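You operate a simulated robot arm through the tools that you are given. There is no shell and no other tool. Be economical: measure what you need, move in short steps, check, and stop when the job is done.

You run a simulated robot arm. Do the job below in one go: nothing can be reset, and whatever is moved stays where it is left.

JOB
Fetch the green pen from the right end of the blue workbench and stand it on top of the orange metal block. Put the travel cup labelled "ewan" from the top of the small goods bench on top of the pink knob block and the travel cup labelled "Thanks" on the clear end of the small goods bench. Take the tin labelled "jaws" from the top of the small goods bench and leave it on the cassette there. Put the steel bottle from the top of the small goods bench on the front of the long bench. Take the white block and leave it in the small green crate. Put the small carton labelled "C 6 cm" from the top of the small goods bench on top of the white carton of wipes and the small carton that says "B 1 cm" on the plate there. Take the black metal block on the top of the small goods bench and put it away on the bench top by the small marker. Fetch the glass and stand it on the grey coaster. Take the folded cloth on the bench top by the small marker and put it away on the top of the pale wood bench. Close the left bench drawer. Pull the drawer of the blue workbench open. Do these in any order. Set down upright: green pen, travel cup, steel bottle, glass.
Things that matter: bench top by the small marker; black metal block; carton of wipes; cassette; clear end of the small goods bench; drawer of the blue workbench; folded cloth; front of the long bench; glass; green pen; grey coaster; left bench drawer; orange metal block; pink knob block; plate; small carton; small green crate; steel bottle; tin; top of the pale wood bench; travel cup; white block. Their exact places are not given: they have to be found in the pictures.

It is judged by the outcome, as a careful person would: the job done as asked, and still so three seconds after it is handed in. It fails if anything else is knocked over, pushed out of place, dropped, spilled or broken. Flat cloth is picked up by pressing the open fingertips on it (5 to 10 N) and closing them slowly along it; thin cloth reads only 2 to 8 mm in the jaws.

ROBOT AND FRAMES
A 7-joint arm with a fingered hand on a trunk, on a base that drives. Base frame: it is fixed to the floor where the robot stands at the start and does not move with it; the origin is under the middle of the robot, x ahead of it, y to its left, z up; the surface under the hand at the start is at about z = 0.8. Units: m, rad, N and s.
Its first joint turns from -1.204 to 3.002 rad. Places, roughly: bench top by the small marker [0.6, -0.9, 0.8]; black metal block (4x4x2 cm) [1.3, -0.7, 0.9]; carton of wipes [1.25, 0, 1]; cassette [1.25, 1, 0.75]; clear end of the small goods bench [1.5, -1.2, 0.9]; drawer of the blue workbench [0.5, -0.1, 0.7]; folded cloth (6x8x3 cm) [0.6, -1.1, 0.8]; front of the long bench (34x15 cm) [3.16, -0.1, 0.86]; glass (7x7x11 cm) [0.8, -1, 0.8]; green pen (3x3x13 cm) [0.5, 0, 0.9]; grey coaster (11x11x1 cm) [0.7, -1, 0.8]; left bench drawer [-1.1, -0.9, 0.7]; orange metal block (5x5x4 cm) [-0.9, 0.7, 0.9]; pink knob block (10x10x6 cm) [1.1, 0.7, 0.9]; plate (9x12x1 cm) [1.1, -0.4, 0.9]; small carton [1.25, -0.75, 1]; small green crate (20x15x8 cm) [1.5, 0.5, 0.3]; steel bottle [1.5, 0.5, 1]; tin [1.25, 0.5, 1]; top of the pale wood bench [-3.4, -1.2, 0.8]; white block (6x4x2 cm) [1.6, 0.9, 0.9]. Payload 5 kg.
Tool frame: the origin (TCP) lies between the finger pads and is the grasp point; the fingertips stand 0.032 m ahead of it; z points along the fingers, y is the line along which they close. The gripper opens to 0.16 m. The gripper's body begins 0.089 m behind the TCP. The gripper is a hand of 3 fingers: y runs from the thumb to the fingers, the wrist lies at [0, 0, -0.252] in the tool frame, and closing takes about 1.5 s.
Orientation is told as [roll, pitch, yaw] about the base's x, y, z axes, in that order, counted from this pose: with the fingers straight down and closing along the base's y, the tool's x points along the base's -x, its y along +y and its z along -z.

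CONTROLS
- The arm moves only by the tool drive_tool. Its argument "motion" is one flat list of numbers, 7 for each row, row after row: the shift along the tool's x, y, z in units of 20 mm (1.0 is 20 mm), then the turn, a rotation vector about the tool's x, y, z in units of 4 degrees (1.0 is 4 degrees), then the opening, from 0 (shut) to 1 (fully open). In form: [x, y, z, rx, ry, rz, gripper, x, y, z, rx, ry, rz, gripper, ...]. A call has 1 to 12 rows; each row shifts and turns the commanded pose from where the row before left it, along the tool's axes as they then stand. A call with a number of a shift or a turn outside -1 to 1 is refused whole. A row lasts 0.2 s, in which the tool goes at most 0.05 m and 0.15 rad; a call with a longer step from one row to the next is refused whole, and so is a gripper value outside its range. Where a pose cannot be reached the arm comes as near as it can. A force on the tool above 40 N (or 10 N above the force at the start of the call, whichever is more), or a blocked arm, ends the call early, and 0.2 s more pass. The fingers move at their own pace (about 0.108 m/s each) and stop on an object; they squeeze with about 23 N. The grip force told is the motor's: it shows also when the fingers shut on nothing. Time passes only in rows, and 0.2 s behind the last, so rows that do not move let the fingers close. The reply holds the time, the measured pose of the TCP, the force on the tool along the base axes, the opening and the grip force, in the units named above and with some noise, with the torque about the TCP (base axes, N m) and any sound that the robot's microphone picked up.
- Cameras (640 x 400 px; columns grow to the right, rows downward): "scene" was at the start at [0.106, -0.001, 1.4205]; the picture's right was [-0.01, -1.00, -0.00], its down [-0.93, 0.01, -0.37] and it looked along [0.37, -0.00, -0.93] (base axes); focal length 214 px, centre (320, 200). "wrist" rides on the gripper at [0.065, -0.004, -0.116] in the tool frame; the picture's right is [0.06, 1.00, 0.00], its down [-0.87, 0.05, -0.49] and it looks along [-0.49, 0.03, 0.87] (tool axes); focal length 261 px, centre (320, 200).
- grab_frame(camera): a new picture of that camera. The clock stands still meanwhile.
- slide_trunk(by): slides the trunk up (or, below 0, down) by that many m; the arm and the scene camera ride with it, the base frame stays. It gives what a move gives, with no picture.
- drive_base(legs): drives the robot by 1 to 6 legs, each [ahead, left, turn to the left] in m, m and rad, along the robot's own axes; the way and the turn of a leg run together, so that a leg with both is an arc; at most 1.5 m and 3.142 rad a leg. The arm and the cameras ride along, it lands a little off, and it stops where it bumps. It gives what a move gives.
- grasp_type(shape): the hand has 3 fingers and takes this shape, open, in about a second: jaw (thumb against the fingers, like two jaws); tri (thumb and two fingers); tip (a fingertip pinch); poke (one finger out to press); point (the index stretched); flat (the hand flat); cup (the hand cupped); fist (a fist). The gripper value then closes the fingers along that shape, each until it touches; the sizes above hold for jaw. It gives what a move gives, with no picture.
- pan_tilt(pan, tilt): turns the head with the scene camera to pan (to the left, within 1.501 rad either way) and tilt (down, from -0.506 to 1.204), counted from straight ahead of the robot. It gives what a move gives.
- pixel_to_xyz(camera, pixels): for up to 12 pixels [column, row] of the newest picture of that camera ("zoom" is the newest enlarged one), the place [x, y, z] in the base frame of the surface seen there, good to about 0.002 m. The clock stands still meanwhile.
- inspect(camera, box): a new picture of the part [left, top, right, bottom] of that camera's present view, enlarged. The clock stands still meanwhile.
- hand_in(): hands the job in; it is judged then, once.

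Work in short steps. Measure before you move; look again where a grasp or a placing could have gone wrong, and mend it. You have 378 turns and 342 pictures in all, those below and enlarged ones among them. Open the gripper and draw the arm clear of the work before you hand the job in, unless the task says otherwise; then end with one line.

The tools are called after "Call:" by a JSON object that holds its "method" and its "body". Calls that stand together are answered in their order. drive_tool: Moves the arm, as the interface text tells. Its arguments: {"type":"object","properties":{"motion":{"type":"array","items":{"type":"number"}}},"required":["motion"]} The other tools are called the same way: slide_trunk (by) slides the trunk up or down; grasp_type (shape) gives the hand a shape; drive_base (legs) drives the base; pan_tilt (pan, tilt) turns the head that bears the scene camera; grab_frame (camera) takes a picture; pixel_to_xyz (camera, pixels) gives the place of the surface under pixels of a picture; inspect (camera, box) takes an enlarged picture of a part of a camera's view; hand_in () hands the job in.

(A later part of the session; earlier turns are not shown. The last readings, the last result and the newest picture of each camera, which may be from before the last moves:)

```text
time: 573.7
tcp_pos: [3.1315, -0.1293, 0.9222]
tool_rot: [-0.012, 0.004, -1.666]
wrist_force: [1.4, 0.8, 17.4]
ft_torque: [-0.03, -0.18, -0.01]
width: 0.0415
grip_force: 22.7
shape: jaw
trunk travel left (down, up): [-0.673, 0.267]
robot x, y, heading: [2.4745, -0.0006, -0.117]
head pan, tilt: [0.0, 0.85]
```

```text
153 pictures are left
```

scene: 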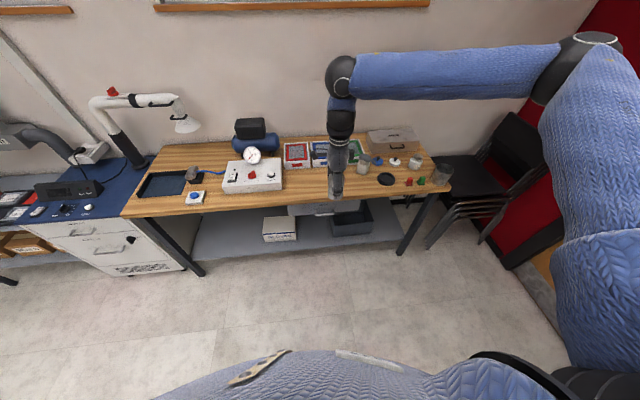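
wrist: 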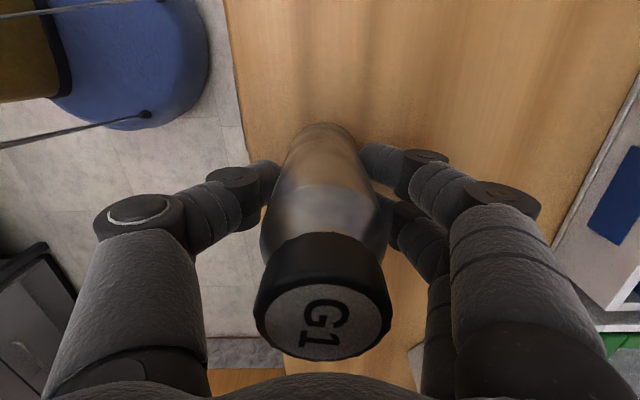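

Ease 1 mm, open fast, rise and check.

Call:
{"method": "drive_tool", "body": {"motion": [0, 0, -0.06, 0, 0, 0, 0]}}

Call:
{"method": "drive_tool", "body": {"motion": [0, 0, 0, 0, 0, 0, 0.55, 0, 0, 0, 0, 0, 0, 0.55]}}

Call:
{"method": "slide_trunk", "body": {"by": 0.25}}

Call:
{"method": "inspect", "body": {"camera": "scene", "box": [200, 110, 460, 270]}}

```text
time: 574.1
tcp_pos: [3.1319, -0.13, 0.9215]
tool_rot: [-0.014, 0.007, -1.666]
wrist_force: [3.8, 0.4, 12.1]
ft_torque: [-0.03, -0.26, 0.03]
width: 0.0415
grip_force: 23.0
shape: jaw
trunk travel left (down, up): [-0.673, 0.267]
robot x, y, heading: [2.4723, -0.0026, -0.113]
head pan, tilt: [0.0, 0.85]
```

```text
time: 574.7
tcp_pos: [3.1315, -0.131, 0.9204]
tool_rot: [-0.014, 0.005, -1.665]
wrist_force: [0.3, -0.4, 0.6]
ft_torque: [0.03, 0.01, -0.02]
width: 0.0873
grip_force: 0.0
shape: jaw
trunk travel left (down, up): [-0.673, 0.267]
robot x, y, heading: [2.4769, 0.0043, -0.116]
head pan, tilt: [0.0, 0.85]
```

```text
time: 577.3
tcp_pos: [3.1317, -0.1313, 1.1706]
tool_rot: [-0.013, 0.006, -1.665]
wrist_force: [0.2, 0.3, 0.6]
ft_torque: [0.01, 0.0, 0.01]
width: 0.0872
grip_force: 0.2
shape: jaw
trunk travel left (down, up): [-0.923, 0.017]
robot x, y, heading: [2.4722, 0.0024, -0.113]
head pan, tilt: [0.0, 0.85]
```

```text
2.46 times, centred on (330, 190) of scene
```

zoom: 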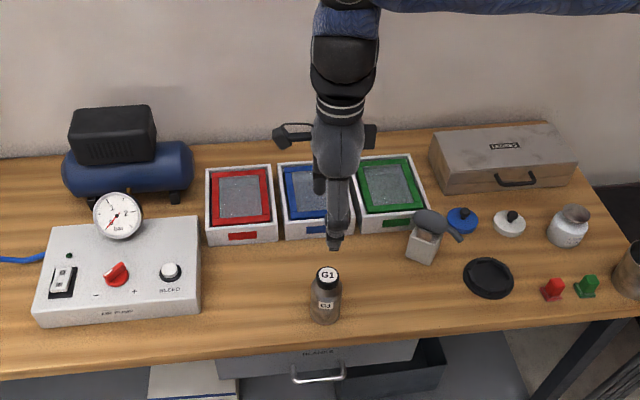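

Bottle done. Back off, turn right around to the goods bench, and move to its left part.

Call:
{"method": "drive_base", "body": {"legs": [[-0.25, 0, 0], [0, 0, -2.95], [0, 0.55, 0]]}}

Call:
{"method": "grab_frame", "body": {"camera": "scene"}}

Call:
{"method": "grab_frame", "body": {"camera": "wrist"}}

```text
time: 588.9
tcp_pos: [1.5683, -0.4774, 1.1706]
tool_rot: [-0.014, 0.008, 1.616]
wrist_force: [-0.4, 0.1, 0.6]
ft_torque: [0.0, -0.02, -0.02]
width: 0.0872
grip_force: 0.0
shape: jaw
trunk travel left (down, up): [-0.923, 0.017]
robot x, y, heading: [2.2407, -0.5194, -3.117]
head pan, tilt: [0.0, 0.85]
```

```text
151 pictures are left
```

scene: 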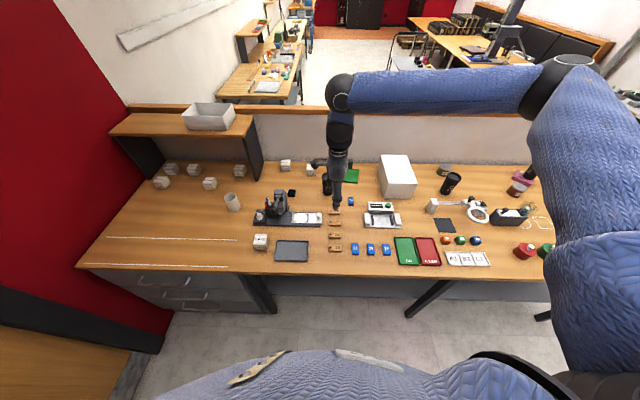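

```text
150 pictures are left
```

wrist: 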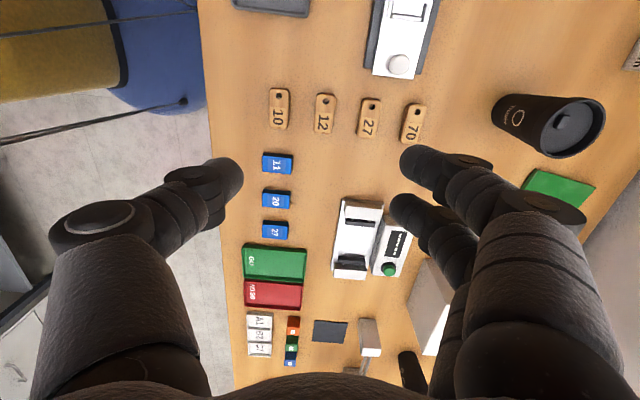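

Zoom on the clear end and measure.

Call:
{"method": "inspect", "body": {"camera": "scene", "box": [70, 150, 340, 280]}}

Call:
{"method": "pixel_to_xyz", "body": {"camera": "scene", "pixels": [[110, 238], [235, 240], [90, 265], [225, 267], [165, 252], [130, 252], [232, 200], [210, 182], [260, 240], [292, 250], [200, 225], [160, 215]]}}

```text
2.37 times, centred on (205, 215) of scene
```

zoom: 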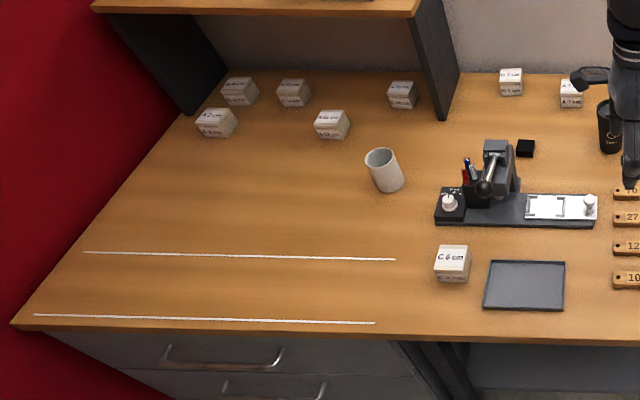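

```text
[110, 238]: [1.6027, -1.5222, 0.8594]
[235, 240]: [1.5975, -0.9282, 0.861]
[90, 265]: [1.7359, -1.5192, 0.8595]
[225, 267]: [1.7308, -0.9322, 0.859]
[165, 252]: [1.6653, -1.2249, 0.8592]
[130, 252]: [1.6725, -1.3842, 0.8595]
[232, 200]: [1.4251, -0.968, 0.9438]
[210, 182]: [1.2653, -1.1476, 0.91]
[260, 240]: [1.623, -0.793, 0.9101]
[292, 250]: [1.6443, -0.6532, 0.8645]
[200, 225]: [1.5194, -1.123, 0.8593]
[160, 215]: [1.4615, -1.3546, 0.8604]
```

I'll place "Thanks" at about (1.52, −1.2). First move over the Thanks cup.

Call:
{"method": "drive_base", "body": {"legs": [[0.15, 0, 0]]}}

Call:
{"method": "drive_tool", "body": {"motion": [0, 1, 0, 0, 0, 0, 0.6, 0, 1, 0, 0, 0, 0, 0.6, 0, 1, 0, 0, 0, 0, 0.6, 0, 1, 0, 0, 0, 0, 0.6, 0, 1, 0, 0, 0, 0, 0.6, 0, 1, 0, 0, 0, 0, 0.6]}}

Call:
{"method": "grab_frame", "body": {"camera": "wrist"}}

```text
time: 590.3
tcp_pos: [1.4168, -0.4818, 1.1716]
tool_rot: [-0.014, 0.007, 1.616]
wrist_force: [0.8, 0.1, -0.6]
ft_torque: [0.0, 0.01, 0.0]
width: 0.0876
grip_force: 0.0
shape: jaw
trunk travel left (down, up): [-0.923, 0.017]
robot x, y, heading: [2.0881, -0.5189, -3.118]
head pan, tilt: [0.0, 0.85]
```

```text
time: 591.7
tcp_pos: [1.2962, -0.4873, 1.1685]
tool_rot: [-0.015, 0.005, 1.617]
wrist_force: [-0.4, 0.7, 0.5]
ft_torque: [0.02, 0.0, -0.02]
width: 0.0955
grip_force: 0.1
shape: jaw
trunk travel left (down, up): [-0.923, 0.017]
robot x, y, heading: [2.0859, -0.5202, -3.118]
head pan, tilt: [0.0, 0.85]
```

```text
148 pictures are left
```

wrist: 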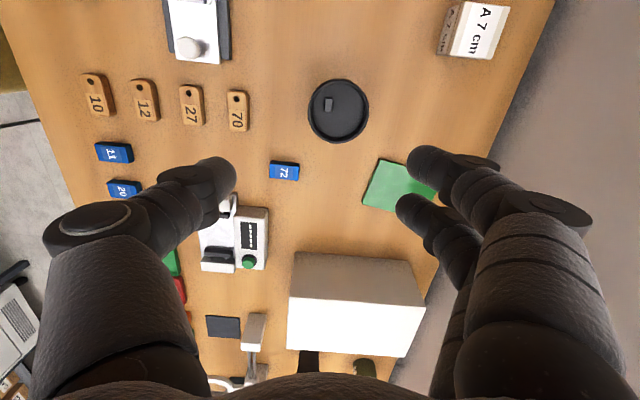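

Measure the lid centre.

Call:
{"method": "pixel_to_xyz", "body": {"camera": "wrist", "pixels": [[338, 110], [311, 110], [366, 110], [338, 82], [338, 138]]}}

```text
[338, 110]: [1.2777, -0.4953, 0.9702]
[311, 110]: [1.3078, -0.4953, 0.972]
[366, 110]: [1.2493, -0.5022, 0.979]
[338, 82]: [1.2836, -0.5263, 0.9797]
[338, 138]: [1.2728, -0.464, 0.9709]
```

Centre and lower to the cup, then grip.

Call:
{"method": "drive_tool", "body": {"motion": [0.36, 0.92, 0, 0, 0, 0, 0.6]}}

Call:
{"method": "slide_trunk", "body": {"by": -0.24}}

Call:
{"method": "drive_tool", "body": {"motion": [0, 0, 0, 0, 0, 0, 0.5, 0, 0, 0, 0, 0, 0, 0.4, 0, 0, 0, 0, 0, 0, 0.3, 0, 0, 0, 0, 0, 0, 0.15, 0, 0, 0, 0, 0, 0, 0, 0, 0, 0, 0, 0, 0, 0]}}

Call:
{"method": "slide_trunk", "body": {"by": 0.22}}

Call:
{"method": "grab_frame", "body": {"camera": "wrist"}}

```text
time: 592.1
tcp_pos: [1.2762, -0.4953, 1.1681]
tool_rot: [-0.016, 0.005, 1.615]
wrist_force: [0.1, 0.8, -0.9]
ft_torque: [0.01, -0.03, 0.0]
width: 0.0956
grip_force: 0.0
shape: jaw
trunk travel left (down, up): [-0.923, 0.017]
robot x, y, heading: [2.0904, -0.5183, -3.117]
head pan, tilt: [0.0, 0.85]
```

```text
time: 594.6
tcp_pos: [1.2776, -0.4955, 0.9299]
tool_rot: [-0.013, 0.006, 1.615]
wrist_force: [-0.1, -0.9, -0.6]
ft_torque: [0.01, -0.03, -0.03]
width: 0.0957
grip_force: 0.1
shape: jaw
trunk travel left (down, up): [-0.683, 0.257]
robot x, y, heading: [2.0867, -0.5182, -3.119]
head pan, tilt: [0.0, 0.85]
```

```text
time: 596.0
tcp_pos: [1.2777, -0.4961, 0.9294]
tool_rot: [-0.012, 0.005, 1.615]
wrist_force: [-0.6, -0.4, -0.9]
ft_torque: [-0.02, -0.01, 0.0]
width: 0.049
grip_force: 10.2
shape: jaw
trunk travel left (down, up): [-0.683, 0.257]
robot x, y, heading: [2.0863, -0.517, -3.12]
head pan, tilt: [0.0, 0.85]
```

```text
time: 598.3
tcp_pos: [1.2783, -0.4943, 1.1489]
tool_rot: [-0.012, 0.006, 1.616]
wrist_force: [0.3, -0.4, -1.2]
ft_torque: [0.0, 0.01, 0.04]
width: 0.0491
grip_force: 10.2
shape: jaw
trunk travel left (down, up): [-0.903, 0.037]
robot x, y, heading: [2.0837, -0.5153, -3.114]
head pan, tilt: [0.0, 0.85]
```

```text
147 pictures are left
```

wrist: 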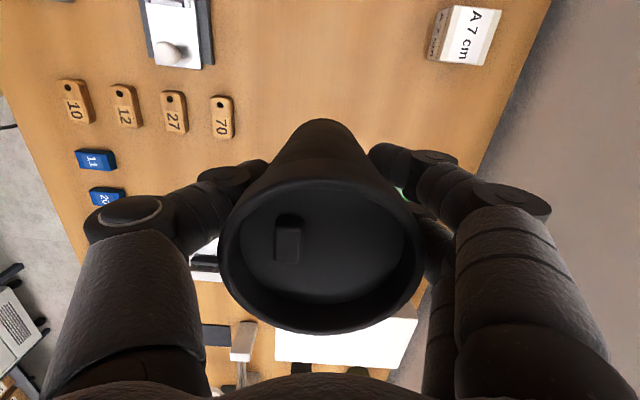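

Held. Back away, then strafe left to the clear end.

Call:
{"method": "slide_trunk", "body": {"by": 0.035}}

Call:
{"method": "drive_base", "body": {"legs": [[-0.24, 0, 0], [0, 0.7, 0]]}}

Call:
{"method": "grab_frame", "body": {"camera": "scene"}}

```text
time: 599.1
tcp_pos: [1.2774, -0.4941, 1.1832]
tool_rot: [-0.015, 0.006, 1.614]
wrist_force: [-0.7, 0.1, -1.8]
ft_torque: [0.0, 0.0, 0.03]
width: 0.0491
grip_force: 9.6
shape: jaw
trunk travel left (down, up): [-0.938, 0.002]
robot x, y, heading: [2.0859, -0.5192, -3.116]
head pan, tilt: [0.0, 0.85]
```

```text
time: 604.4
tcp_pos: [1.536, -1.1976, 1.1851]
tool_rot: [-0.013, 0.006, 1.616]
wrist_force: [0.6, -0.1, -1.9]
ft_torque: [0.04, 0.01, 0.03]
width: 0.0492
grip_force: 10.0
shape: jaw
trunk travel left (down, up): [-0.938, 0.002]
robot x, y, heading: [2.3481, -1.2228, -3.122]
head pan, tilt: [0.0, 0.85]
```

```text
146 pictures are left
```

scene: 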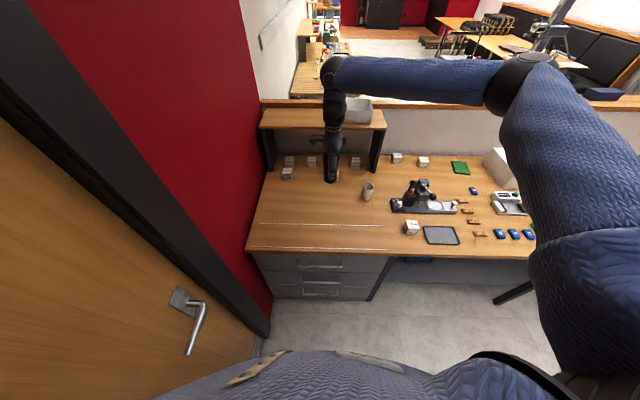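

Clear below. Lower to the bench.

Call:
{"method": "slide_trunk", "body": {"by": -0.235}}

Call:
{"method": "drive_tool", "body": {"motion": [0, 0, 0.6, 0, 0, 0, 0, 0, 0, 0.2, 0, 0, 0, 0, 0, 0, 0.15, 0, 0, 0, 0, 0, 0, 0.1, 0, 0, 0, 0, 0, 0, 0.08, 0, 0, 0, 0]}}

```text
time: 606.8
tcp_pos: [1.5367, -1.1977, 0.9495]
tool_rot: [-0.015, 0.004, 1.614]
wrist_force: [0.0, -0.4, -1.9]
ft_torque: [0.03, -0.03, 0.01]
width: 0.0493
grip_force: 9.9
shape: jaw
trunk travel left (down, up): [-0.703, 0.237]
robot x, y, heading: [2.347, -1.2269, -3.117]
head pan, tilt: [0.0, 0.85]
```

```text
time: 608.0
tcp_pos: [1.5377, -1.1977, 0.9273]
tool_rot: [-0.013, 0.004, 1.616]
wrist_force: [0.8, 1.6, 12.4]
ft_torque: [0.02, 0.04, -0.01]
width: 0.0494
grip_force: 9.7
shape: jaw
trunk travel left (down, up): [-0.703, 0.237]
robot x, y, heading: [2.3492, -1.2246, -3.114]
head pan, tilt: [0.0, 0.85]
```

Call:
{"method": "drive_tool", "body": {"motion": [0, 0, -0.06, 0, 0, 0, 0]}}

Call:
{"method": "drive_tool", "body": {"motion": [0, 0, 0, 0, 0, 0, 0.6, 0, 0, 0, 0, 0, 0, 0.6]}}

Call:
{"method": "slide_trunk", "body": {"by": 0.2}}

Call:
{"method": "grab_frame", "body": {"camera": "scene"}}

Call:
{"method": "inspect", "body": {"camera": "scene", "box": [250, 130, 480, 270]}}

```text
time: 608.4
tcp_pos: [1.5374, -1.1978, 0.9292]
tool_rot: [-0.015, 0.004, 1.613]
wrist_force: [0.1, 0.8, 6.3]
ft_torque: [0.06, 0.06, -0.03]
width: 0.0495
grip_force: 9.6
shape: jaw
trunk travel left (down, up): [-0.703, 0.237]
robot x, y, heading: [2.3463, -1.2243, -3.113]
head pan, tilt: [0.0, 0.85]
```

```text
time: 609.0
tcp_pos: [1.538, -1.1992, 0.9281]
tool_rot: [-0.013, 0.005, 1.614]
wrist_force: [-0.2, -0.6, -0.8]
ft_torque: [0.0, 0.0, 0.03]
width: 0.0954
grip_force: 0.1
shape: jaw
trunk travel left (down, up): [-0.703, 0.237]
robot x, y, heading: [2.3463, -1.2198, -3.113]
head pan, tilt: [0.0, 0.85]
```

```text
time: 611.2
tcp_pos: [1.5378, -1.1976, 1.1285]
tool_rot: [-0.014, 0.006, 1.614]
wrist_force: [-0.1, -0.5, -0.7]
ft_torque: [0.0, 0.05, -0.02]
width: 0.0956
grip_force: 0.0
shape: jaw
trunk travel left (down, up): [-0.903, 0.037]
robot x, y, heading: [2.3468, -1.2257, -3.114]
head pan, tilt: [0.0, 0.85]
```

```text
145 pictures are left
```

scene: 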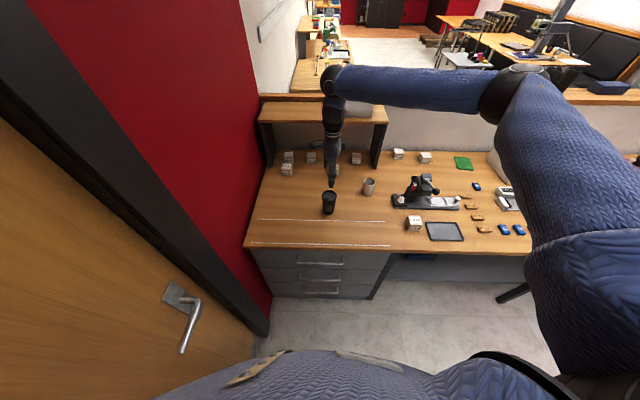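

```text
2.78 times, centred on (365, 200) of scene
```

zoom: 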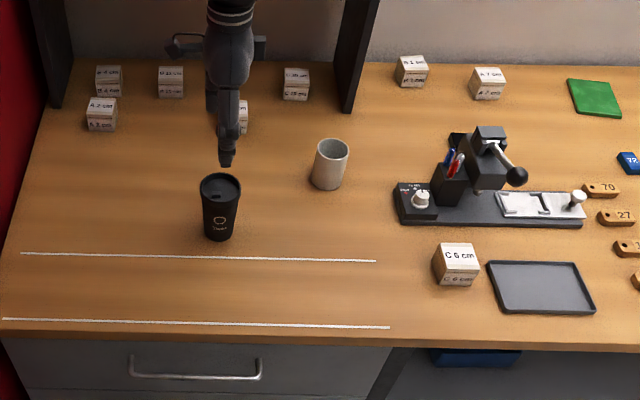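

Thanks cup done. Next the "C 6 cm" carton: move above it.

Call:
{"method": "drive_base", "body": {"legs": [[0, -0.408, 0]]}}

Call:
{"method": "drive_tool", "body": {"motion": [0, -1, 0, 0, 0, 0, 0.6, 0, -1, 0, 0, 0, 0, 0.6, 0, -1, 0, 0, 0, 0, 0.6, 0, -1, 0, 0, 0, 0, 0.6]}}

Call:
{"method": "grab_frame", "body": {"camera": "wrist"}}

```text
time: 613.7
tcp_pos: [1.527, -0.7987, 1.1284]
tool_rot: [-0.014, 0.006, 1.617]
wrist_force: [-0.2, -0.6, 0.2]
ft_torque: [-0.01, 0.0, -0.02]
width: 0.0958
grip_force: 0.1
shape: jaw
trunk travel left (down, up): [-0.903, 0.037]
robot x, y, heading: [2.3341, -0.8206, -3.109]
head pan, tilt: [0.0, 0.85]
```

```text
time: 614.7
tcp_pos: [1.6076, -0.7962, 1.1317]
tool_rot: [-0.015, 0.005, 1.62]
wrist_force: [0.7, 0.1, -0.6]
ft_torque: [-0.02, 0.01, 0.0]
width: 0.0956
grip_force: 0.1
shape: jaw
trunk travel left (down, up): [-0.903, 0.037]
robot x, y, heading: [2.3355, -0.8197, -3.111]
head pan, tilt: [0.0, 0.85]
```

```text
143 pictures are left
```

wrist: 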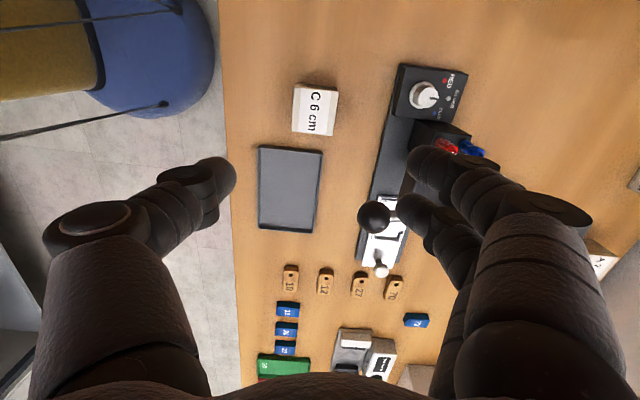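

Measure the carton and the press.

Call:
{"method": "pixel_to_xyz", "body": {"camera": "wrist", "pixels": [[295, 88], [336, 92], [331, 133], [294, 130], [315, 110], [395, 85], [385, 130], [372, 215], [425, 95], [440, 135], [262, 150], [318, 150]]}}

```text
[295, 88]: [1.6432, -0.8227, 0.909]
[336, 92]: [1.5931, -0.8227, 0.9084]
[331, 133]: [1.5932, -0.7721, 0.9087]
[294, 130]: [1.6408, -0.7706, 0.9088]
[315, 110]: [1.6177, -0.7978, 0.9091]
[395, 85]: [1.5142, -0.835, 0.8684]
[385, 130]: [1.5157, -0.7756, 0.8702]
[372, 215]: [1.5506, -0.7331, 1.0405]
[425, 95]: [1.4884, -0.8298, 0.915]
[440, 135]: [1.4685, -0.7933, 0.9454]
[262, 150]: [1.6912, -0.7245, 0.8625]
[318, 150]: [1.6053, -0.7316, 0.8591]
```

Carton centre (1.618, −0.797), top 0.909; the lever knob at (1.55, −0.733, 1.04) leaves ~2 cm. Align and lower with narrow opening.

Call:
{"method": "drive_tool", "body": {"motion": [0, -0.5, 0, 0, 0, 0.7, 0.52, 0, 0, 0, 0, 0, 0, 0.52]}}

Call:
{"method": "slide_trunk", "body": {"by": -0.14}}

Call:
{"method": "grab_frame", "body": {"camera": "wrist"}}

```text
time: 615.3
tcp_pos: [1.6168, -0.7941, 1.1305]
tool_rot: [-0.013, 0.005, 1.568]
wrist_force: [-0.4, -0.5, -0.1]
ft_torque: [0.02, 0.0, -0.01]
width: 0.0839
grip_force: 0.0
shape: jaw
trunk travel left (down, up): [-0.903, 0.037]
robot x, y, heading: [2.3368, -0.8211, -3.111]
head pan, tilt: [0.0, 0.85]
```

```text
time: 617.0
tcp_pos: [1.617, -0.7929, 0.9895]
tool_rot: [-0.014, 0.005, 1.569]
wrist_force: [0.4, 0.4, 0.4]
ft_torque: [-0.02, -0.01, 0.01]
width: 0.0839
grip_force: 0.0
shape: jaw
trunk travel left (down, up): [-0.763, 0.177]
robot x, y, heading: [2.335, -0.8221, -3.112]
head pan, tilt: [0.0, 0.85]
```

```text
142 pictures are left
```

wrist: 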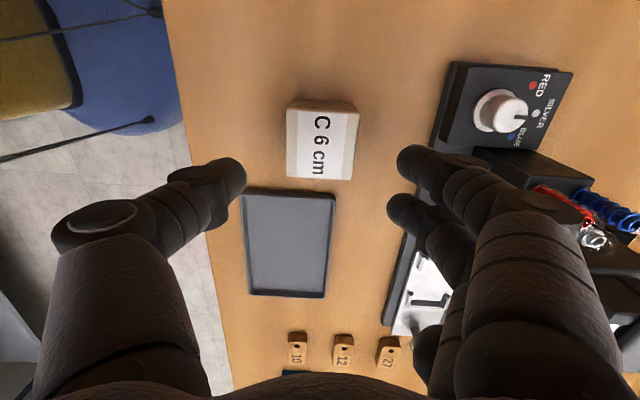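

The lever ball is close to the far finger; shift 8 mm away (tool +x) and then lower and grip.

Call:
{"method": "drive_tool", "body": {"motion": [0.55, 0, 0, 0, 0, 0, 0.48]}}

Call:
{"method": "slide_trunk", "body": {"by": -0.091}}

Call:
{"method": "drive_tool", "body": {"motion": [0, 0, 0, 0, 0, 0, 0.4, 0, 0, 0, 0, 0, 0, 0.3, 0, 0, 0, 0, 0, 0, 0.2, 0, 0, 0, 0, 0, 0, 0, 0, 0, 0, 0, 0, 0, 0]}}

Call:
{"method": "grab_frame", "body": {"camera": "wrist"}}

```text
time: 617.4
tcp_pos: [1.6162, -0.8058, 0.9891]
tool_rot: [-0.013, 0.004, 1.569]
wrist_force: [0.1, -0.5, -0.1]
ft_torque: [0.03, -0.01, 0.03]
width: 0.0775
grip_force: 0.0
shape: jaw
trunk travel left (down, up): [-0.763, 0.177]
robot x, y, heading: [2.3326, -0.8223, -3.112]
head pan, tilt: [0.0, 0.85]
```

```text
time: 618.6
tcp_pos: [1.6173, -0.8073, 0.8992]
tool_rot: [-0.013, 0.006, 1.568]
wrist_force: [0.1, 0.0, 0.5]
ft_torque: [0.01, 0.0, -0.03]
width: 0.0776
grip_force: 0.0
shape: jaw
trunk travel left (down, up): [-0.672, 0.268]
robot x, y, heading: [2.3364, -0.8236, -3.109]
head pan, tilt: [0.0, 0.85]
```

```text
time: 619.8
tcp_pos: [1.6166, -0.8051, 0.8984]
tool_rot: [-0.015, 0.007, 1.569]
wrist_force: [-0.7, 0.1, 0.6]
ft_torque: [-0.03, 0.02, 0.0]
width: 0.0487
grip_force: 23.0
shape: jaw
trunk travel left (down, up): [-0.672, 0.268]
robot x, y, heading: [2.3326, -0.8259, -3.107]
head pan, tilt: [0.0, 0.85]
```

```text
141 pictures are left
```

wrist: 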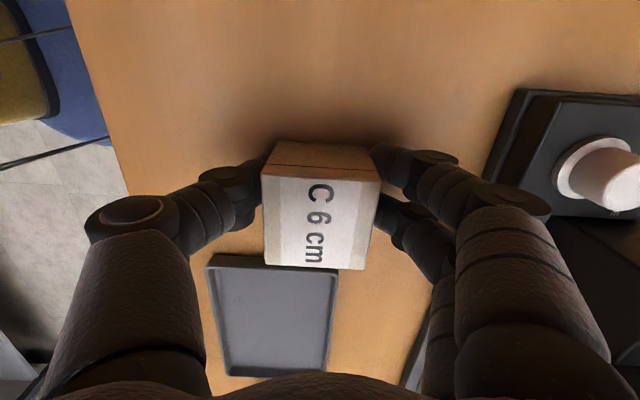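

Held. Raise and drive to the wipes carton.

Call:
{"method": "slide_trunk", "body": {"by": 0.26}}

Call:
{"method": "drive_base", "body": {"legs": [[0, -0.7, 0], [0.2, 0, 0]]}}

Call:
{"method": "grab_frame", "body": {"camera": "scene"}}

Call:
{"method": "grab_frame", "body": {"camera": "wrist"}}

```text
time: 622.5
tcp_pos: [1.6161, -0.8057, 1.1592]
tool_rot: [-0.014, 0.004, 1.568]
wrist_force: [0.1, 0.9, -1.6]
ft_torque: [-0.02, -0.01, -0.02]
width: 0.0487
grip_force: 22.9
shape: jaw
trunk travel left (down, up): [-0.932, 0.008]
robot x, y, heading: [2.3335, -0.819, -3.114]
head pan, tilt: [0.0, 0.85]
```

```text
time: 627.5
tcp_pos: [1.4005, -0.1111, 1.1582]
tool_rot: [-0.013, 0.005, 1.566]
wrist_force: [-0.3, 0.3, -1.0]
ft_torque: [0.01, 0.0, 0.0]
width: 0.0492
grip_force: 23.5
shape: jaw
trunk travel left (down, up): [-0.932, 0.008]
robot x, y, heading: [2.1213, -0.1317, -3.116]
head pan, tilt: [0.0, 0.85]
```

```text
140 pictures are left
```

scene: 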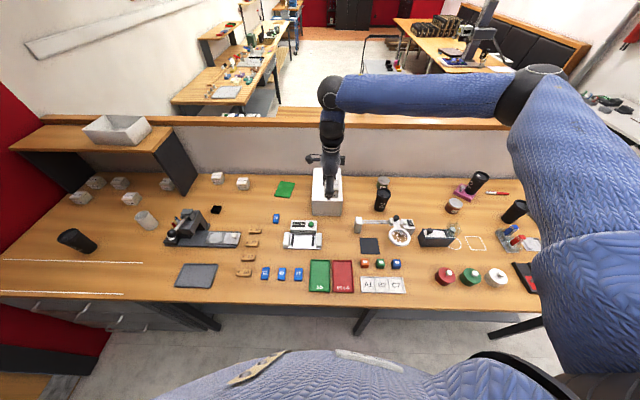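

```text
139 pictures are left
```

wrist: 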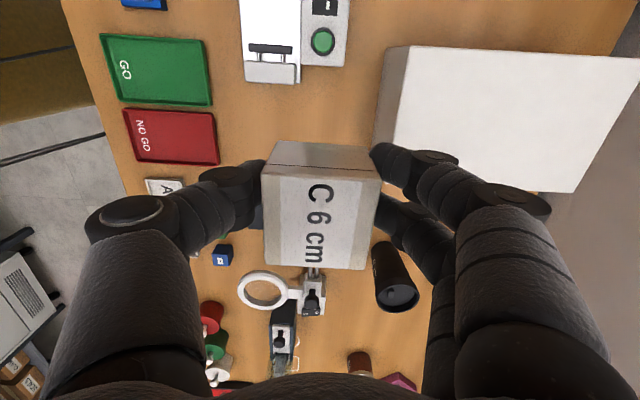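

Measure the wipes box top in the wrist view.

Call:
{"method": "pixel_to_xyz", "body": {"camera": "wrist", "pixels": [[415, 52], [632, 60], [570, 188], [460, 170], [500, 110], [395, 130], [540, 120]]}}

```text
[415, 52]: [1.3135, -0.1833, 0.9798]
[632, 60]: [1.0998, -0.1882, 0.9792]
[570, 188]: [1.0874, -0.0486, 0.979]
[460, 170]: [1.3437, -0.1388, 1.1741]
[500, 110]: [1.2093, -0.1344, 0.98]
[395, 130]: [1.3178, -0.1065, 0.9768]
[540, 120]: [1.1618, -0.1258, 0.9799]
```

Box top spans x 1.09–1.315, y −0.187…−0.045. Move to (1.21, −0.122) and lower.

Call:
{"method": "drive_tool", "body": {"motion": [0.06, 0.95, 0, 0, 0, 0, 0, 0.06, 0.95, 0, 0, 0, 0, 0, 0.06, 0.95, 0, 0, 0, 0, 0, 0.06, 0.95, 0, 0, 0, 0, 0, 0.06, 0.95, 0, 0, 0, 0, 0, 0.06, 0.95, 0, 0, 0, 0, 0, 0.06, 0.95, 0, 0, 0, 0, 0, 0.06, 0.95, 0, 0, 0, 0, 0, 0.06, 0.95, 0, 0, 0, 0, 0, 0.06, 0.95, 0, 0, 0, 0, 0]}}

Call:
{"method": "slide_trunk", "body": {"by": -0.11}}

Call:
{"method": "drive_tool", "body": {"motion": [0, 0, 0.8, 0, 0, 0, 0, 0, 0, 0.4, 0, 0, 0, 0, 0, 0, 0.15, 0, 0, 0, 0, 0, 0, 0.1, 0, 0, 0, 0]}}

```text
time: 629.7
tcp_pos: [1.2092, -0.1251, 1.1546]
tool_rot: [-0.015, 0.003, 1.566]
wrist_force: [-0.5, -0.2, -1.7]
ft_torque: [0.02, 0.03, 0.01]
width: 0.0491
grip_force: 23.2
shape: jaw
trunk travel left (down, up): [-0.932, 0.008]
robot x, y, heading: [2.1197, -0.1284, -3.119]
head pan, tilt: [0.0, 0.85]
```

```text
time: 631.1
tcp_pos: [1.2101, -0.1245, 1.0447]
tool_rot: [-0.013, 0.006, 1.566]
wrist_force: [-0.3, 0.1, -0.7]
ft_torque: [-0.02, 0.0, 0.02]
width: 0.049
grip_force: 22.7
shape: jaw
trunk travel left (down, up): [-0.822, 0.118]
robot x, y, heading: [2.1196, -0.1317, -3.114]
head pan, tilt: [0.0, 0.85]
```

```text
time: 632.1
tcp_pos: [1.2097, -0.1244, 1.0186]
tool_rot: [-0.012, 0.004, 1.565]
wrist_force: [-1.1, 0.5, 7.4]
ft_torque: [0.03, 0.1, 0.02]
width: 0.0489
grip_force: 23.3
shape: jaw
trunk travel left (down, up): [-0.822, 0.118]
robot x, y, heading: [2.1198, -0.1295, -3.116]
head pan, tilt: [0.0, 0.85]
```

Contact at 7 N. Release, rise and check.

Call:
{"method": "drive_tool", "body": {"motion": [0, 0, 0, 0, 0, 0, 0.55, 0, 0, 0, 0, 0, 0, 0.55]}}

Call:
{"method": "slide_trunk", "body": {"by": 0.12}}

Call:
{"method": "grab_frame", "body": {"camera": "wrist"}}

```text
time: 632.7
tcp_pos: [1.2111, -0.1249, 1.0155]
tool_rot: [-0.015, 0.005, 1.566]
wrist_force: [0.7, 1.1, -1.2]
ft_torque: [0.01, -0.01, -0.02]
width: 0.0873
grip_force: 0.1
shape: jaw
trunk travel left (down, up): [-0.822, 0.118]
robot x, y, heading: [2.1229, -0.1288, -3.115]
head pan, tilt: [0.0, 0.85]
```

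```text
time: 634.2
tcp_pos: [1.2113, -0.124, 1.1339]
tool_rot: [-0.013, 0.005, 1.566]
wrist_force: [0.3, 0.3, 1.1]
ft_torque: [-0.01, 0.01, 0.03]
width: 0.0874
grip_force: 0.1
shape: jaw
out of reach, approached as far as the arm can: row 1
trunk travel left (down, up): [-0.94, 0.0]
robot x, y, heading: [2.1168, -0.1259, -3.114]
head pan, tilt: [0.0, 0.85]
```

```text
138 pictures are left
```

wrist: 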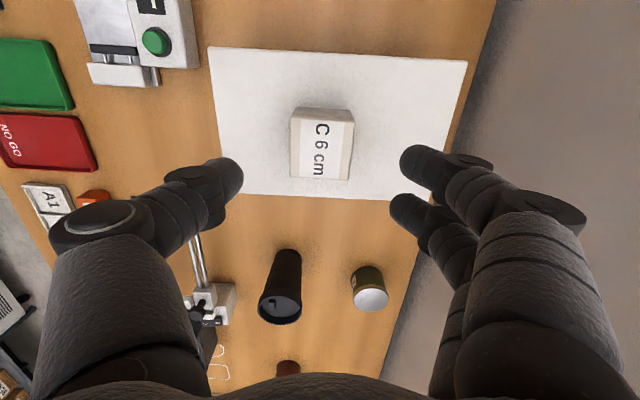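

C 6 cm done. Next "B 1 cm": turn the hand back to yaw π (close along y) and go near it.

Call:
{"method": "drive_base", "body": {"legs": [[-0.08, 0, 0], [0, 0.62, 0]]}}

Call:
{"method": "drive_tool", "body": {"motion": [0, 0, 0, 0, 0, -0.98, 0.55, 0, 0, 0, 0, 0, -0.98, 0.55, 0, 0, 0, 0, 0, -0.98, 0.55, 0, 0, 0, 0, 0, -0.98, 0.55, 0, 0, 0, 0, 0, -0.98, 0.55, 0, 0, 0, 0, 0, -0.98, 0.55, 0, 0, 0, 0, 0, -0.98, 0.55, 0, 0, 0, 0, 0, -0.98, 0.55, 0, 0, 0, 0, 0, -0.98, 0.55, 0, 0, 0, 0, 0, -0.98, 0.55, 0, 0, 0, 0, 0, -0.98, 0.55, 0, 0, 0, 0, 0, -0.98, 0.55]}}

Call:
{"method": "drive_tool", "body": {"motion": [0, 0, 0, 0, 0, -0.98, 0.55, 0, 0, 0, 0, 0, -0.98, 0.55, 0, 0, 0, 0, 0, -0.98, 0.55, 0, 0, 0, 0, 0, -0.98, 0.55, 0, 0, 0, 0, 0, -0.98, 0.55, 0, 0, 0, 0, 0, -0.98, 0.55, 0, 0, 0, 0, 0, -0.98, 0.55, 0, 0, 0, 0, 0, -0.98, 0.55, 0, 0, 0, 0, 0, -0.98, 0.55, 0, 0, 0, 0, 0, -0.98, 0.55, 0, 0, 0, 0, 0, -0.98, 0.55]}}

Call:
{"method": "grab_frame", "body": {"camera": "wrist"}}

Call:
{"method": "grab_frame", "body": {"camera": "scene"}}

```text
time: 638.4
tcp_pos: [1.3106, -0.7669, 1.1356]
tool_rot: [-0.014, 0.006, 1.582]
wrist_force: [-0.2, 0.2, 0.1]
ft_torque: [0.01, -0.01, -0.02]
width: 0.0873
grip_force: 0.0
shape: jaw
trunk travel left (down, up): [-0.94, 0.0]
robot x, y, heading: [2.2196, -0.7571, -3.1]
head pan, tilt: [0.0, 0.85]
```

```text
time: 641.0
tcp_pos: [1.31, -0.7677, 1.1344]
tool_rot: [-0.004, 0.014, 2.403]
wrist_force: [-0.4, -0.5, 0.0]
ft_torque: [-0.02, -0.01, -0.04]
width: 0.0874
grip_force: 0.0
shape: jaw
trunk travel left (down, up): [-0.94, 0.0]
robot x, y, heading: [2.2206, -0.7579, -3.105]
head pan, tilt: [0.0, 0.85]
```

```text
time: 643.4
tcp_pos: [1.3118, -0.7654, 1.1349]
tool_rot: [0.004, 0.014, -3.127]
wrist_force: [-0.3, 0.5, 0.1]
ft_torque: [-0.02, 0.02, -0.02]
width: 0.0875
grip_force: 0.0
shape: jaw
trunk travel left (down, up): [-0.94, 0.0]
robot x, y, heading: [2.2206, -0.7579, -3.101]
head pan, tilt: [0.0, 0.85]
```

```text
137 pictures are left
```

wrist: 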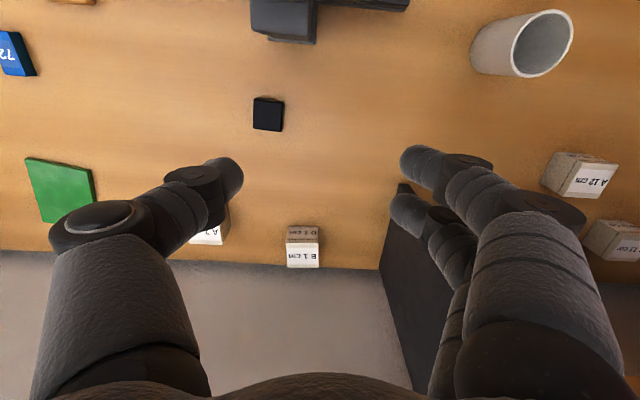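

```text
136 pictures are left
```

scene: 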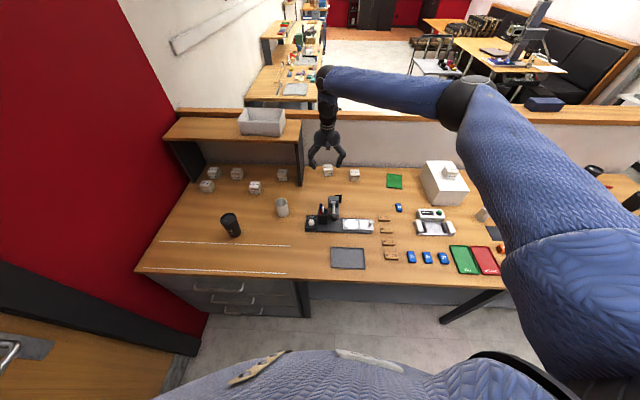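

Measure the B 1 cm carton, the cabinet panel, the wall and the black block.

Call:
{"method": "pixel_to_xyz", "body": {"camera": "wrist", "pixels": [[289, 245], [318, 246], [303, 265], [303, 233], [303, 252], [395, 220], [380, 265], [405, 190], [300, 275], [420, 330], [268, 108], [215, 235]]}}

Call:
{"method": "pixel_to_xyz", "body": {"camera": "scene", "pixels": [[300, 130], [303, 160], [298, 125], [290, 140], [330, 115], [330, 125], [395, 180], [390, 188]]}}

```text
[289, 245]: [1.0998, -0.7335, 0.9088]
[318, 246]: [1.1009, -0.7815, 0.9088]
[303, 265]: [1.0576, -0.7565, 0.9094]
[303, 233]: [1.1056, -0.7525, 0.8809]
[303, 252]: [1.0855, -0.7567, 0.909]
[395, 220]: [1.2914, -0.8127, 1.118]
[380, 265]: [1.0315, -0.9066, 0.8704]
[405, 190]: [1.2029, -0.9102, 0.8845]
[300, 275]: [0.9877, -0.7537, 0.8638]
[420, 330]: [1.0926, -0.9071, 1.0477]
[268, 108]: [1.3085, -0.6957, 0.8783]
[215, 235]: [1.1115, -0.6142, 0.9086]
```

```text
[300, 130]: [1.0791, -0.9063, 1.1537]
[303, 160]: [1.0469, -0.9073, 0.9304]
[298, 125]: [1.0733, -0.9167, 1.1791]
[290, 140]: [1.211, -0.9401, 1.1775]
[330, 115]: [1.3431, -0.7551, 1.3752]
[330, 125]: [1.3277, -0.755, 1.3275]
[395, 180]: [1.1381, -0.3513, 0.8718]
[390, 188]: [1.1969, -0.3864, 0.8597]
```

Carton B: centre (1.081, −0.757). Drive closer and centre over it.

Call:
{"method": "drive_base", "body": {"legs": [[0.16, 0, 0]]}}

Call:
{"method": "drive_tool", "body": {"motion": [-0.9, 0, 0, 0, 0, 0, 0.5, -0.9, 0, 0, 0, 0, 0, 0.5, -0.9, 0, 0, 0, 0, 0, 0.5]}}

```text
time: 644.8
tcp_pos: [1.1524, -0.7723, 1.1358]
tool_rot: [0.005, 0.016, -3.128]
wrist_force: [-0.4, -0.4, 0.1]
ft_torque: [0.01, 0.01, 0.0]
width: 0.0873
grip_force: 0.1
shape: jaw
trunk travel left (down, up): [-0.94, 0.0]
robot x, y, heading: [2.0613, -0.7648, -3.104]
head pan, tilt: [0.0, 0.85]
```

```text
time: 645.6
tcp_pos: [1.0974, -0.774, 1.1334]
tool_rot: [0.006, 0.014, -3.129]
wrist_force: [0.1, -0.3, 0.0]
ft_torque: [-0.03, 0.0, 0.0]
width: 0.0806
grip_force: 0.0
shape: jaw
trunk travel left (down, up): [-0.94, 0.0]
robot x, y, heading: [2.0611, -0.7649, -3.103]
head pan, tilt: [0.0, 0.85]
```

Correct and lower part-way, look.

Call:
{"method": "drive_tool", "body": {"motion": [-0.78, -0.85, 0, 0, 0, 0, 0.5]}}

Call:
{"method": "slide_trunk", "body": {"by": -0.14}}

Call:
{"method": "grab_frame", "body": {"camera": "wrist"}}

```text
time: 646.0
tcp_pos: [1.081, -0.7572, 1.132]
tool_rot: [0.006, 0.016, -3.128]
wrist_force: [0.1, 0.3, -0.2]
ft_torque: [0.02, -0.03, -0.02]
width: 0.0806
grip_force: 0.2
shape: jaw
trunk travel left (down, up): [-0.94, 0.0]
robot x, y, heading: [2.0579, -0.7654, -3.102]
head pan, tilt: [0.0, 0.85]
```

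```text
time: 647.7
tcp_pos: [1.0819, -0.7574, 0.9944]
tool_rot: [0.005, 0.015, -3.129]
wrist_force: [-1.2, -0.1, -0.1]
ft_torque: [0.0, 0.02, 0.02]
width: 0.0806
grip_force: 0.0
shape: jaw
trunk travel left (down, up): [-0.8, 0.14]
robot x, y, heading: [2.0576, -0.7666, -3.105]
head pan, tilt: [0.0, 0.85]
```

```text
135 pictures are left
```

wrist: 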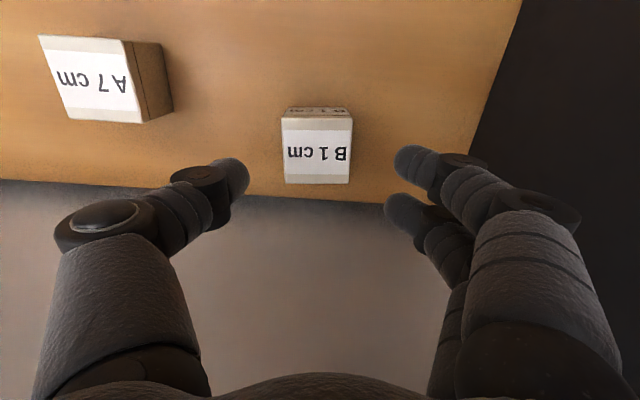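

Good. Lower, grip and lift.

Call:
{"method": "slide_trunk", "body": {"by": -0.097}}

Call:
{"method": "drive_tool", "body": {"motion": [0, 0, 0, 0, 0, 0, 0.4, 0, 0, 0, 0, 0, 0, 0.3, 0, 0, 0, 0, 0, 0, 0.2, 0, 0, 0, 0, 0, 0, 0, 0, 0, 0, 0, 0, 0, 0]}}

Call:
{"method": "slide_trunk", "body": {"by": 0.2}}

Call:
{"method": "grab_frame", "body": {"camera": "wrist"}}

```text
time: 649.0
tcp_pos: [1.0818, -0.7586, 0.8979]
tool_rot: [0.005, 0.013, -3.129]
wrist_force: [-0.3, 1.0, -0.4]
ft_torque: [-0.02, -0.02, 0.04]
width: 0.0806
grip_force: 0.0
shape: jaw
trunk travel left (down, up): [-0.703, 0.237]
robot x, y, heading: [2.0615, -0.7656, -3.097]
head pan, tilt: [0.0, 0.85]
```

```text
time: 650.2
tcp_pos: [1.0819, -0.7571, 0.8971]
tool_rot: [0.006, 0.014, -3.128]
wrist_force: [0.5, -0.5, 0.0]
ft_torque: [0.02, 0.01, -0.01]
width: 0.0491
grip_force: 23.4
shape: jaw
trunk travel left (down, up): [-0.703, 0.237]
robot x, y, heading: [2.0601, -0.7652, -3.1]
head pan, tilt: [0.0, 0.85]
```

```text
time: 652.4
tcp_pos: [1.0817, -0.7574, 1.0964]
tool_rot: [0.006, 0.012, -3.129]
wrist_force: [0.0, 0.0, -1.3]
ft_torque: [0.01, -0.04, 0.01]
width: 0.0489
grip_force: 22.9
shape: jaw
trunk travel left (down, up): [-0.903, 0.037]
robot x, y, heading: [2.0635, -0.7663, -3.107]
head pan, tilt: [0.0, 0.85]
```

```text
134 pictures are left
```

wrist: 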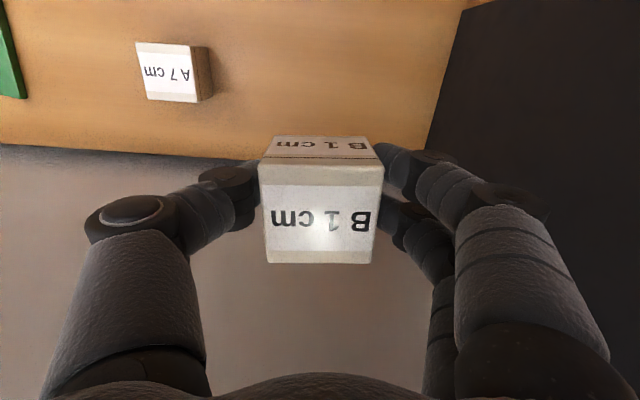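

Held. Pull back 55 mm, then strafe right to the green plate.

Call:
{"method": "drive_tool", "body": {"motion": [0.95, 0, 0, 0, 0, 0, 0, 0.95, 0, 0, 0, 0, 0, 0, 0.95, 0, 0, 0, 0, 0, 0, 0.95, 0, 0, 0, 0, 0, 0]}}

Call:
{"method": "drive_base", "body": {"legs": [[0, -0.4, 0]]}}

Call:
{"method": "grab_frame", "body": {"camera": "wrist"}}

Call:
{"method": "inspect", "body": {"camera": "scene", "box": [270, 120, 400, 210]}}

```text
time: 653.4
tcp_pos: [1.158, -0.7562, 1.0983]
tool_rot: [0.006, 0.013, -3.129]
wrist_force: [0.6, 0.5, -0.8]
ft_torque: [-0.01, 0.02, 0.0]
width: 0.049
grip_force: 22.9
shape: jaw
trunk travel left (down, up): [-0.903, 0.037]
robot x, y, heading: [2.0611, -0.7652, -3.101]
head pan, tilt: [0.0, 0.85]
```

```text
time: 655.8
tcp_pos: [1.1431, -0.3575, 1.0985]
tool_rot: [0.006, 0.015, -3.132]
wrist_force: [-0.3, -0.6, -0.8]
ft_torque: [-0.01, 0.02, 0.02]
width: 0.0491
grip_force: 22.8
shape: jaw
trunk travel left (down, up): [-0.903, 0.037]
robot x, y, heading: [2.0458, -0.3715, -3.105]
head pan, tilt: [0.0, 0.85]
```

```text
133 pictures are left
```

wrist: 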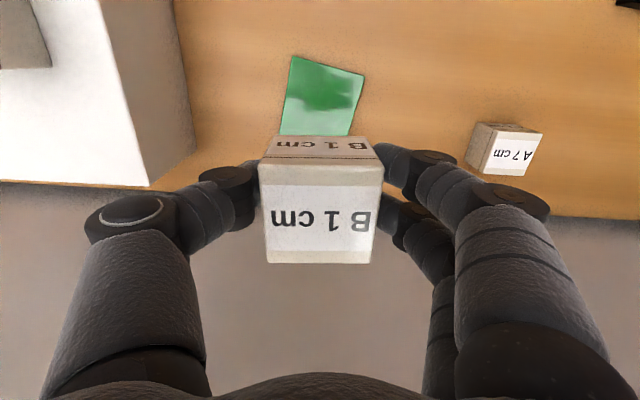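

```text
4.44 times, centred on (335, 165) of scene
```

zoom: 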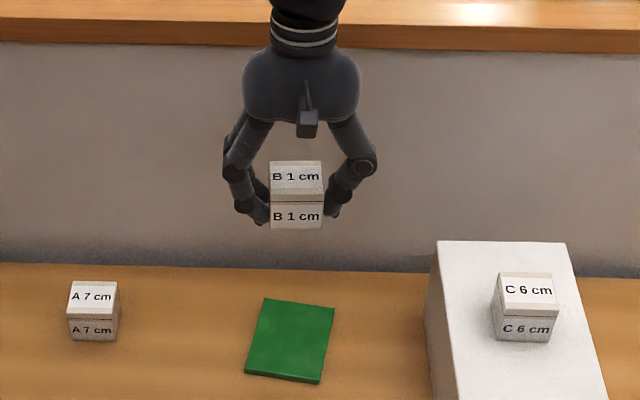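

Measure the plate.

Call:
{"method": "pixel_to_xyz", "body": {"camera": "zoom", "pixels": [[267, 304], [331, 311], [316, 376], [250, 369], [291, 340]]}}

```text
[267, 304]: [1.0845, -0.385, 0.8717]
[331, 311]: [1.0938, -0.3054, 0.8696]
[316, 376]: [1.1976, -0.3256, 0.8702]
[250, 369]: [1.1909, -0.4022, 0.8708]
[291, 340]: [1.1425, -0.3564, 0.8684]
```

Plate centre (1.142, −0.3545): aligned. Lower to contact.

Call:
{"method": "slide_trunk", "body": {"by": -0.17}}

Call:
{"method": "drive_tool", "body": {"motion": [0, -0.15, 0.6, 0, 0, 0, 0, 0, 0, 0.3, 0, 0, 0, 0, 0, 0, 0.1, 0, 0, 0, 0, 0, 0, 0.1, 0, 0, 0, 0]}}

```text
time: 657.8
tcp_pos: [1.142, -0.3568, 0.9294]
tool_rot: [0.006, 0.015, -3.132]
wrist_force: [-0.5, -1.1, -1.6]
ft_torque: [0.0, -0.01, 0.02]
width: 0.0488
grip_force: 22.8
shape: jaw
trunk travel left (down, up): [-0.733, 0.207]
robot x, y, heading: [2.0491, -0.3689, -3.106]
head pan, tilt: [0.0, 0.85]
```

```text
time: 658.8
tcp_pos: [1.1426, -0.355, 0.9064]
tool_rot: [0.006, 0.016, -3.134]
wrist_force: [0.3, 0.9, -0.5]
ft_torque: [0.0, 0.04, 0.04]
width: 0.0493
grip_force: 23.1
shape: jaw
trunk travel left (down, up): [-0.733, 0.207]
robot x, y, heading: [2.0477, -0.3666, -3.106]
head pan, tilt: [0.0, 0.85]
```

Call:
{"method": "drive_tool", "body": {"motion": [0, 0, 0.07, 0, 0, 0, 0, 0, 0, 0.07, 0, 0, 0, 0]}}

Call:
{"method": "drive_tool", "body": {"motion": [0, 0, 0, 0, 0, 0, 0.5, 0, 0, 0, 0, 0, 0, 0.5]}}

Call:
{"method": "slide_trunk", "body": {"by": 0.22}}

Call:
{"method": "grab_frame", "body": {"camera": "wrist"}}

```text
time: 659.4
tcp_pos: [1.1425, -0.3548, 0.9053]
tool_rot: [0.006, 0.012, -3.132]
wrist_force: [-0.4, 0.4, 10.7]
ft_torque: [-0.03, 0.02, 0.02]
width: 0.0493
grip_force: 22.8
shape: jaw
trunk travel left (down, up): [-0.733, 0.207]
robot x, y, heading: [2.0434, -0.3683, -3.1]
head pan, tilt: [0.0, 0.85]
```

```text
time: 660.0
tcp_pos: [1.1429, -0.3545, 0.9024]
tool_rot: [0.006, 0.014, -3.132]
wrist_force: [0.5, -0.1, 0.7]
ft_torque: [0.0, -0.01, -0.02]
width: 0.0793
grip_force: 0.0
shape: jaw
trunk travel left (down, up): [-0.733, 0.207]
robot x, y, heading: [2.0434, -0.3711, -3.101]
head pan, tilt: [0.0, 0.85]
```

```text
time: 662.2
tcp_pos: [1.1409, -0.3551, 1.1098]
tool_rot: [0.006, 0.013, -3.132]
wrist_force: [-0.1, 0.0, -0.1]
ft_torque: [-0.03, -0.04, -0.01]
width: 0.0792
grip_force: 0.0
shape: jaw
out of reach, approached as far as the arm can: row 1
trunk travel left (down, up): [-0.94, 0.0]
robot x, y, heading: [2.048, -0.3636, -3.105]
head pan, tilt: [0.0, 0.85]
```

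```text
131 pictures are left
```

wrist: 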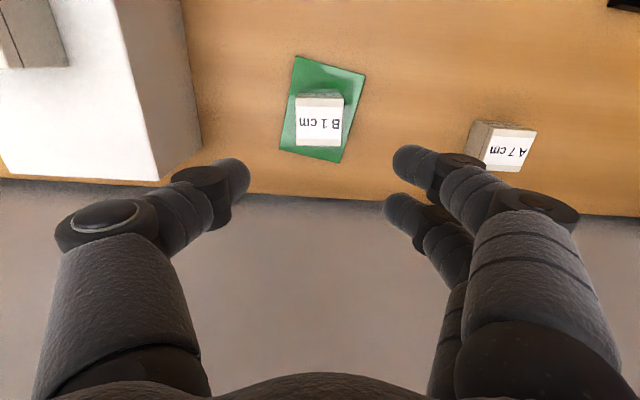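

B 1 cm done. Now the white block and the green crate below the bench: move back and look under the bench.

Call:
{"method": "drive_base", "body": {"legs": [[-0.4, 0, 0], [0, -0.45, 0]]}}

Call:
{"method": "pan_tilt", "body": {"pan": -0.4, "tilt": 0.9}}

Call:
{"method": "grab_frame", "body": {"camera": "scene"}}

```text
time: 667.0
tcp_pos: [1.5204, 0.1222, 1.1123]
tool_rot: [0.006, 0.014, -3.141]
wrist_force: [-0.1, -0.5, 0.9]
ft_torque: [-0.05, 0.03, 0.0]
width: 0.0794
grip_force: 0.1
shape: jaw
trunk travel left (down, up): [-0.94, 0.0]
robot x, y, heading: [2.425, 0.1001, -3.116]
head pan, tilt: [0.0, 0.85]
```

```text
time: 667.9
tcp_pos: [1.5195, 0.1227, 1.1106]
tool_rot: [0.004, 0.014, -3.139]
wrist_force: [0.6, -0.6, 0.2]
ft_torque: [0.03, -0.02, 0.0]
width: 0.0793
grip_force: 0.0
shape: jaw
trunk travel left (down, up): [-0.94, 0.0]
robot x, y, heading: [2.4252, 0.0972, -3.115]
head pan, tilt: [-0.4, 0.901]
```

```text
130 pictures are left
```

scene: 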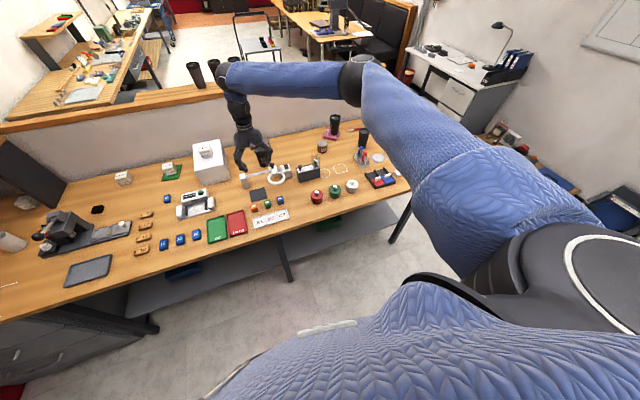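

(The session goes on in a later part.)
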